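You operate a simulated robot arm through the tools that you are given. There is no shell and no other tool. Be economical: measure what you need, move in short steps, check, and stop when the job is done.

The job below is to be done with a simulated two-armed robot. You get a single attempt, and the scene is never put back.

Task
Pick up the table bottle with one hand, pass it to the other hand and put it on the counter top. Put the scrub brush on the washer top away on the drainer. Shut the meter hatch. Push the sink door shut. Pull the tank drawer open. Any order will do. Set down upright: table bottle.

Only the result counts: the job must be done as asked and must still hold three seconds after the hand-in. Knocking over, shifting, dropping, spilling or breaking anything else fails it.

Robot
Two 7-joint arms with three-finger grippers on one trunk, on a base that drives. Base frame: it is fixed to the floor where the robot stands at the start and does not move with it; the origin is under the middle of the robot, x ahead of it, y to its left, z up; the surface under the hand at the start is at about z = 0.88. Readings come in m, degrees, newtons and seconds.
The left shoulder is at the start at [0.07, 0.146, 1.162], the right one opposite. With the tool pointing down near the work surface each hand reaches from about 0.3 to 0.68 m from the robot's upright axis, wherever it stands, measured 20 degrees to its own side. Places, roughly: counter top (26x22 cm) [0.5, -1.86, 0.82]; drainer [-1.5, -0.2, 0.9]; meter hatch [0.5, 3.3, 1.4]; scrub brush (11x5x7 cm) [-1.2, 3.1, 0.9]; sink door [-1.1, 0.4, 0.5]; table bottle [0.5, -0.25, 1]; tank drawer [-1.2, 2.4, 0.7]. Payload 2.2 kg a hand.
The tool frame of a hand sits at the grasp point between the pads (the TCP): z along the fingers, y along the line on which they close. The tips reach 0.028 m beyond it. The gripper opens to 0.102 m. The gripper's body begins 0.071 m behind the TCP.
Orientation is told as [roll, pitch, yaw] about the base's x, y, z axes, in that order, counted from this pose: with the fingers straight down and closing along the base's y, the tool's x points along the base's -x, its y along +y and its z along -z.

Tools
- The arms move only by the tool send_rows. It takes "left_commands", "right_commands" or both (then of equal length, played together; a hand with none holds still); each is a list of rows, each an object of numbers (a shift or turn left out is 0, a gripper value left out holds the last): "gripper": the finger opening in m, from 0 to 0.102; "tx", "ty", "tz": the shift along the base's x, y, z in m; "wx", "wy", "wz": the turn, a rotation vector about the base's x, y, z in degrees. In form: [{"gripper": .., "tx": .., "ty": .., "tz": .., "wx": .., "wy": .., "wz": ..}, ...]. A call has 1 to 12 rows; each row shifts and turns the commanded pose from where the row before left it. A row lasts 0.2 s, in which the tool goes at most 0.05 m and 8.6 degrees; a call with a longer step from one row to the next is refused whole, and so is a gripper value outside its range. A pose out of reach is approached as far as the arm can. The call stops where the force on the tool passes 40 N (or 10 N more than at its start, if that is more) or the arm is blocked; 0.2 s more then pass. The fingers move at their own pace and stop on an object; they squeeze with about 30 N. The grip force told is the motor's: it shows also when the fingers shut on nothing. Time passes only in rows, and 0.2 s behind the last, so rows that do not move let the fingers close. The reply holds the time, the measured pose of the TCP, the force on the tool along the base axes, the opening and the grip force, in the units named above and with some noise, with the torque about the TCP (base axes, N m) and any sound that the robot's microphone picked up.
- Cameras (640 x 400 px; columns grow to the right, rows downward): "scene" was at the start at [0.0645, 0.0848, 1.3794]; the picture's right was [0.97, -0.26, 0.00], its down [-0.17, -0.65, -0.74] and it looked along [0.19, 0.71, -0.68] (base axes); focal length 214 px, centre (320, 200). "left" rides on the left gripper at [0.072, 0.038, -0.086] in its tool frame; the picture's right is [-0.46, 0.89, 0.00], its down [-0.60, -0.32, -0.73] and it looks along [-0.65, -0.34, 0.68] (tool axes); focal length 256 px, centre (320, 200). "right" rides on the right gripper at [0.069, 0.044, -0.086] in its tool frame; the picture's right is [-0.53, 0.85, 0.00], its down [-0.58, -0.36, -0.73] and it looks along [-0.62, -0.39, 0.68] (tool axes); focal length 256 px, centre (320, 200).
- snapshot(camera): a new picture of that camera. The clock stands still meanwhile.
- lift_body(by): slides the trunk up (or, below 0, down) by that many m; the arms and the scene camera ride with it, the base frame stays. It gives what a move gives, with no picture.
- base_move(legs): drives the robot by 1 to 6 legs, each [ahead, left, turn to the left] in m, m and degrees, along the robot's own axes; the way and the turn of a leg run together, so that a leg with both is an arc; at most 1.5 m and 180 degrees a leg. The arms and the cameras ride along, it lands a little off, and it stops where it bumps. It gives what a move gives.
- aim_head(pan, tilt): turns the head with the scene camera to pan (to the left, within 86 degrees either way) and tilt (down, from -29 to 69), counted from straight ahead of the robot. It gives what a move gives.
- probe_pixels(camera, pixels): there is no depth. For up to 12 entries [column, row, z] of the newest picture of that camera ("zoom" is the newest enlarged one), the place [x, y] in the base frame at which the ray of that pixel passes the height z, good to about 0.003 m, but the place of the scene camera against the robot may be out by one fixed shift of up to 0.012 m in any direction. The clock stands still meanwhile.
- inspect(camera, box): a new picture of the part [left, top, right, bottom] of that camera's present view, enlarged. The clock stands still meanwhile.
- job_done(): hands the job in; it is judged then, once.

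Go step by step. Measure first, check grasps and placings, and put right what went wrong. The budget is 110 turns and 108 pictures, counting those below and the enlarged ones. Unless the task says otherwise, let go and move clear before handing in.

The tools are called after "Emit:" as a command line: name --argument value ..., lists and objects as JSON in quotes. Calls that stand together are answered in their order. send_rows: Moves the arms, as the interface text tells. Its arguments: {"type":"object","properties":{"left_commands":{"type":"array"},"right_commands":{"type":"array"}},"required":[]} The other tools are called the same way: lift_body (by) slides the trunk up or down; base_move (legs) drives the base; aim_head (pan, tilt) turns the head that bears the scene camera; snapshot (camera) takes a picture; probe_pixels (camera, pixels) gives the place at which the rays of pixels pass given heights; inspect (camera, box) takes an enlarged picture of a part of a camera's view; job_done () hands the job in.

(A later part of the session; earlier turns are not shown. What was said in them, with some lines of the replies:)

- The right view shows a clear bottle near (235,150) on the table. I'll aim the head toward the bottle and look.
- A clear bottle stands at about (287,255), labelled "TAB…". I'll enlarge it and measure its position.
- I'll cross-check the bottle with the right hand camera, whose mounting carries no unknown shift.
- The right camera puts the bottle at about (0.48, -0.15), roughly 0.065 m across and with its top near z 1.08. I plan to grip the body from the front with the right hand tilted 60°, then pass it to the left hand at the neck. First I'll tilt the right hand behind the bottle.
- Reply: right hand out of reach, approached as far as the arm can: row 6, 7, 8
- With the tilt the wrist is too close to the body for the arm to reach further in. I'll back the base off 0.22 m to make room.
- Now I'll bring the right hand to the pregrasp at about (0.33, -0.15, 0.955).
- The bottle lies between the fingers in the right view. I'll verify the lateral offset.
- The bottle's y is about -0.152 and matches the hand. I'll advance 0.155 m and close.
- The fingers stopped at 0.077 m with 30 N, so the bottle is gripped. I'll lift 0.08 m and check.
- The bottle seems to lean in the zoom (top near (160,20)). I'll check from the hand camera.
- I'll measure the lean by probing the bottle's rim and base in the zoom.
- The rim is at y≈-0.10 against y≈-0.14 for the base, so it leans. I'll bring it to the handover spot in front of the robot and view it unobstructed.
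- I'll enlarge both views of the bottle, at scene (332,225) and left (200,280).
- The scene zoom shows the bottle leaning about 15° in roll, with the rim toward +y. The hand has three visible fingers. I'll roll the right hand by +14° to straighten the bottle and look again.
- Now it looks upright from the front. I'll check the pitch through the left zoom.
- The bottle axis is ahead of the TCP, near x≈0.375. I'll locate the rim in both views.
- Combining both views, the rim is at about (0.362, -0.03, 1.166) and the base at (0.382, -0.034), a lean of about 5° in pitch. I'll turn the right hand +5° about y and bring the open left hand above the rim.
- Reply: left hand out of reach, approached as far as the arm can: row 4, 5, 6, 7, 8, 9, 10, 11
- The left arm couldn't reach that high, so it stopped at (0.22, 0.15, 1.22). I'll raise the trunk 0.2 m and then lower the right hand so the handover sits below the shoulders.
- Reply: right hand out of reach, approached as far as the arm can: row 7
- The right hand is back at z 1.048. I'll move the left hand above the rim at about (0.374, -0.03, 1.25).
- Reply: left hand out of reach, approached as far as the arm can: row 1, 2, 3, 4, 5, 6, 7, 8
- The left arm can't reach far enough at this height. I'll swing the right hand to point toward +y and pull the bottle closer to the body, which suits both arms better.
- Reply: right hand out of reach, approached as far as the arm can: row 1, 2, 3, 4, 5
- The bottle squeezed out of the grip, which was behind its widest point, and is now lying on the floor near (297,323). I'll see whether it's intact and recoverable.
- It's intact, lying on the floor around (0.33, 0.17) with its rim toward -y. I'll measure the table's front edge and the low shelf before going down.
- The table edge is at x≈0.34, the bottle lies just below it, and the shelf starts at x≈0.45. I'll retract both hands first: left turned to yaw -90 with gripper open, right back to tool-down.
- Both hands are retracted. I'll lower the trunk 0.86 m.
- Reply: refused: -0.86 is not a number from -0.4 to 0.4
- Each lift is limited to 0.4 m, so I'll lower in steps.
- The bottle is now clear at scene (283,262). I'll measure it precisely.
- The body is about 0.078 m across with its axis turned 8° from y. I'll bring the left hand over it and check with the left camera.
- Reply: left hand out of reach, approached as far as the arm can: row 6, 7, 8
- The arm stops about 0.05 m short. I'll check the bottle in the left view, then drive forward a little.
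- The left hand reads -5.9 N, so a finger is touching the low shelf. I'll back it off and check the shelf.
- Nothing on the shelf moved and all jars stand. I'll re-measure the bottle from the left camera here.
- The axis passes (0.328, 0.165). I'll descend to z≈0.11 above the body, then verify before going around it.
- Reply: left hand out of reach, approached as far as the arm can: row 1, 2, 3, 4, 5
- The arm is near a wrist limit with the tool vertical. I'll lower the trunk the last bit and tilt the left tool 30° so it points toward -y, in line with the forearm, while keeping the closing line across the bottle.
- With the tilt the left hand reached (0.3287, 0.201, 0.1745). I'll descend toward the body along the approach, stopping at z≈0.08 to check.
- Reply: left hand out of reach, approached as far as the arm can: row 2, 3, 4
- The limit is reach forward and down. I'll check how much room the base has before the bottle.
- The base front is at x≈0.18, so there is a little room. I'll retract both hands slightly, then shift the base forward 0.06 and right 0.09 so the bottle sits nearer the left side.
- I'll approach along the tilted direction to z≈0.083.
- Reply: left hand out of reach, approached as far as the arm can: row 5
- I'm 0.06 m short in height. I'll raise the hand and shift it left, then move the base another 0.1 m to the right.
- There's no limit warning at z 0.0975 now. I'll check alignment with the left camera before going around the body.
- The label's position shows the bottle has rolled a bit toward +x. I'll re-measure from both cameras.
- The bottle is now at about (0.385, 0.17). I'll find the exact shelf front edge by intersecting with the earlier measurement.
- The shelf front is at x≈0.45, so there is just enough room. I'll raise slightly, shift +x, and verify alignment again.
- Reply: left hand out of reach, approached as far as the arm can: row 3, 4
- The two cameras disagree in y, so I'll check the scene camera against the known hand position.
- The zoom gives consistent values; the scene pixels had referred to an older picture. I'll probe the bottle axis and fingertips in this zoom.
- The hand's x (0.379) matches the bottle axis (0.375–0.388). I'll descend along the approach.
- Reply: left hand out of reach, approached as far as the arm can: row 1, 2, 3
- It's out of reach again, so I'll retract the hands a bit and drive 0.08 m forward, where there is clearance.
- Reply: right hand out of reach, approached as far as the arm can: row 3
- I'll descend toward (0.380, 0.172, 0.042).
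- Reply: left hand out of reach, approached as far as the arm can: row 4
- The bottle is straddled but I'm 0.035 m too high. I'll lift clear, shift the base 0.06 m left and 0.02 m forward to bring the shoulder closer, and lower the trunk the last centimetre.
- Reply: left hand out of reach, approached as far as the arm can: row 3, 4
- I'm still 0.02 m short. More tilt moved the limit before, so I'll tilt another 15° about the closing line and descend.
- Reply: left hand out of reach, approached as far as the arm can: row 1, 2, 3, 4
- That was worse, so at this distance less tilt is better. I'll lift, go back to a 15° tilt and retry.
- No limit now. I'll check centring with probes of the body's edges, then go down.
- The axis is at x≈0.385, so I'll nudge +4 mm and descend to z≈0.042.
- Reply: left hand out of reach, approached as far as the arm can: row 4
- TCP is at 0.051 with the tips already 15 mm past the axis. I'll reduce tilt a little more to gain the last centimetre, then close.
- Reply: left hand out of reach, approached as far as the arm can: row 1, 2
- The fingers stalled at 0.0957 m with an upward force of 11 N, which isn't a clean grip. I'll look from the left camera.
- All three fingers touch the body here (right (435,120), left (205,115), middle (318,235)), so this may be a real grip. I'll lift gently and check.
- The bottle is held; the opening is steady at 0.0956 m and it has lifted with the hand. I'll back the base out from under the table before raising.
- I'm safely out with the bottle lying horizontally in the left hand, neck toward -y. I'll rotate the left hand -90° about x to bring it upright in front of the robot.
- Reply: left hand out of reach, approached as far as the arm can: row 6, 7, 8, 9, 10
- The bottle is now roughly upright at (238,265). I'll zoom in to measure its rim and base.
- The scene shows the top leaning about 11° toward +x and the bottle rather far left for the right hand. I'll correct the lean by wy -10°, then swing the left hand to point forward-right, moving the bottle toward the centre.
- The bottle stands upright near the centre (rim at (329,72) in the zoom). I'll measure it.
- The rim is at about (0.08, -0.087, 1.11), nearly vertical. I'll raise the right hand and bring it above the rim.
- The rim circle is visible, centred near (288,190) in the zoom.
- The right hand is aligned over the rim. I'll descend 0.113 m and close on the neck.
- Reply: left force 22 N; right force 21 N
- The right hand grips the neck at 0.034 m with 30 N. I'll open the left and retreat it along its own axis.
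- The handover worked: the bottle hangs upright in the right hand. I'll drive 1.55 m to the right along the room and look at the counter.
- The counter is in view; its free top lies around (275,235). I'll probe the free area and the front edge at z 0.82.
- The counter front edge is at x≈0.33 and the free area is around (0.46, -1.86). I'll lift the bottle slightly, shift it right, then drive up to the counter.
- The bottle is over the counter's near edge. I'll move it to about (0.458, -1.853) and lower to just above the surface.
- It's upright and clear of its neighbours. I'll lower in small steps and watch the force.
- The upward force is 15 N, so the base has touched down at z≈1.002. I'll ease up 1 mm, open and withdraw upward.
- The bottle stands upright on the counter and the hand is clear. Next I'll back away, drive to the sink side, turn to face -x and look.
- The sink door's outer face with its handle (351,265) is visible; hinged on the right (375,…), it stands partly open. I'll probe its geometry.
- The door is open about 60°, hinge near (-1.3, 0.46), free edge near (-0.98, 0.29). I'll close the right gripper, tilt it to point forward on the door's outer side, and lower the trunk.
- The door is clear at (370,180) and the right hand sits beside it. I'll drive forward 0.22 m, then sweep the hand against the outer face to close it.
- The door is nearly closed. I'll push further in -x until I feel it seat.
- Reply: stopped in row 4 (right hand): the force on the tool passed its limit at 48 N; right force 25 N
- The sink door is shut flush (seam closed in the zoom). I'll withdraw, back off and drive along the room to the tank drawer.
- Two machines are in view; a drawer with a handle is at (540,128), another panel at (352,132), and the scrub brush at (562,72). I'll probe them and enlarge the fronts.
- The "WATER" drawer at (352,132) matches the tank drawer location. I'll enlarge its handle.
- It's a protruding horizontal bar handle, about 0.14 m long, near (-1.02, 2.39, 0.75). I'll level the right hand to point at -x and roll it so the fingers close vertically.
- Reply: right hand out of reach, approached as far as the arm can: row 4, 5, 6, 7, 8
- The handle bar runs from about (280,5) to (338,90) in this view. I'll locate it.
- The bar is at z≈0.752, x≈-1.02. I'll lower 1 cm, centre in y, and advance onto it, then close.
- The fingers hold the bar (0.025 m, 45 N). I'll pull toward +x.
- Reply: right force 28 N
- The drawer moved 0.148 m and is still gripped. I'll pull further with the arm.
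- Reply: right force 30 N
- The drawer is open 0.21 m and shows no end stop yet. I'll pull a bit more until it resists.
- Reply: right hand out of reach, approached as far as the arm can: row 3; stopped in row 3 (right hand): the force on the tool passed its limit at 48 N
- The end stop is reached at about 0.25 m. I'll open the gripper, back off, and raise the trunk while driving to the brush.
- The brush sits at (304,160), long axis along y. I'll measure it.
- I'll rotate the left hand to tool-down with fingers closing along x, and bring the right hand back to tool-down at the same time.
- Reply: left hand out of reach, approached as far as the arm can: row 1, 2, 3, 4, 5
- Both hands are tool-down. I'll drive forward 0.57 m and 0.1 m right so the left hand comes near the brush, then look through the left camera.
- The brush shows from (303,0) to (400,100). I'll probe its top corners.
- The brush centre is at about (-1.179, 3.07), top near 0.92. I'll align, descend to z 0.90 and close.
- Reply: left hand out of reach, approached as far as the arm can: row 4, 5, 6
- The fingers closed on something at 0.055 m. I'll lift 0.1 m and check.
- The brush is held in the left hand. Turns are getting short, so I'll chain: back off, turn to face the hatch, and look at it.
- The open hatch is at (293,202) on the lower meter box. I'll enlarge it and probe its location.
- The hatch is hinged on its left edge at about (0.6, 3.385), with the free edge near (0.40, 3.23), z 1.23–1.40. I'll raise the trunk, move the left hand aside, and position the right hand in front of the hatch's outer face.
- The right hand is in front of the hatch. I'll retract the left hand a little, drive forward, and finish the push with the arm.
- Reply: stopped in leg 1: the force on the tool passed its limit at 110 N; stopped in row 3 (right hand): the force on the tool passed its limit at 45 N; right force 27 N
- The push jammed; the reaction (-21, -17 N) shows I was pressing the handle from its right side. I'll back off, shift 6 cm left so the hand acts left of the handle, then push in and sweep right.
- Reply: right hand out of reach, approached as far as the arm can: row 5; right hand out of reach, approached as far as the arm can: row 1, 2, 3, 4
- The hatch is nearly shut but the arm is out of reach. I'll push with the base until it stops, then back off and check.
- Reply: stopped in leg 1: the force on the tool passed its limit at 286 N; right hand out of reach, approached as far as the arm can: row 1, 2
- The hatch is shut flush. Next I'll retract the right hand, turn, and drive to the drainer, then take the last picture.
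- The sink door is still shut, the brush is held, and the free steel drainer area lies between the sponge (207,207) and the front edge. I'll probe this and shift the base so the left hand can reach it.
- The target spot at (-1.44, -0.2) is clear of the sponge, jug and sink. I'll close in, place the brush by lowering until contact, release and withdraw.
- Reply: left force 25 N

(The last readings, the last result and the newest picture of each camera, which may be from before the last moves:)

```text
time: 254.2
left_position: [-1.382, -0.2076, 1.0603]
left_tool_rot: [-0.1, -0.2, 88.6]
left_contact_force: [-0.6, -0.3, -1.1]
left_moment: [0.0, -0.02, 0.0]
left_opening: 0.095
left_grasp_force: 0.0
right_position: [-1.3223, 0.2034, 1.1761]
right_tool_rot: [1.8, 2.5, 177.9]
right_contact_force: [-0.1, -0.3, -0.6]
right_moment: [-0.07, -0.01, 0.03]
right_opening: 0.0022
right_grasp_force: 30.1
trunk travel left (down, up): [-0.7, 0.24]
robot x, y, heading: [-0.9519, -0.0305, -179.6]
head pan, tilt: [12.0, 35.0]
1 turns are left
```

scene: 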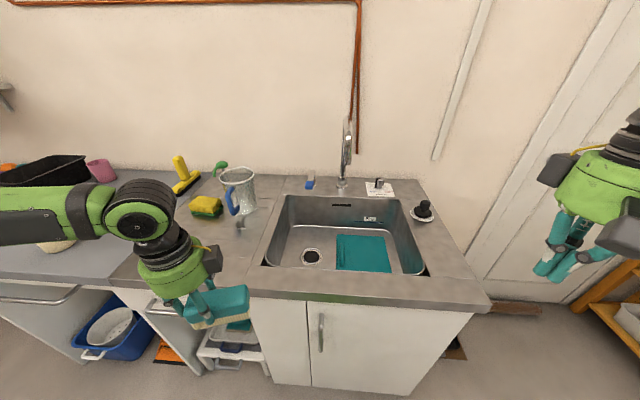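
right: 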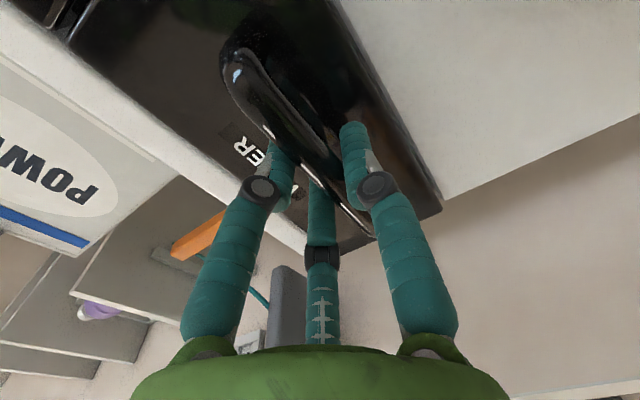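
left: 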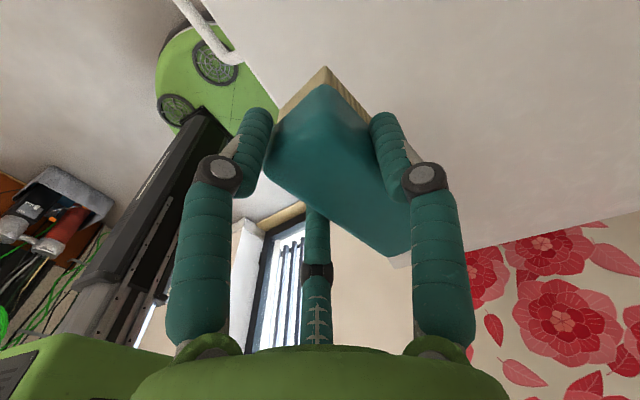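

The readings show the brush touched down at 25 N, was released, and the left hand lifted clear, so I'm handing in. The brush on the drainer is known from force readings only, since no pictures were left; the bottle was dropped on the floor once during the job, but was picked up intact, passed from left to right hand and stood upright on the counter.

Emit:
job_done

```text
The job is handed in.
```

I handed the job in with all five parts done as far as I could check, but I dropped the bottle once and couldn't take a final picture of the brush.

- **Table bottle:** it is standing upright on the counter top, seen in a picture after release. It slipped out of the right hand onto the floor partway through. It looked intact, so I picked it up with the left hand, passed it to the right hand and set it down.
- **Scrub brush:** I put it down on the drainer and let go. The force readings showed it touching down and the gripper opening, but no pictures were left to see it there.
- **Meter hatch:** shut, seen flush in a picture. The first push jammed against the handle, and the last push peaked at 286 N before it stopped.
- **Sink door:** shut, and still shut in a later picture.
- **Tank drawer:** open about 0.25 m, out to its stop.

While I was fetching the bottle, a finger touched the low shelf under the table with about 6 N. The jars on it looked unmoved in the next picture.
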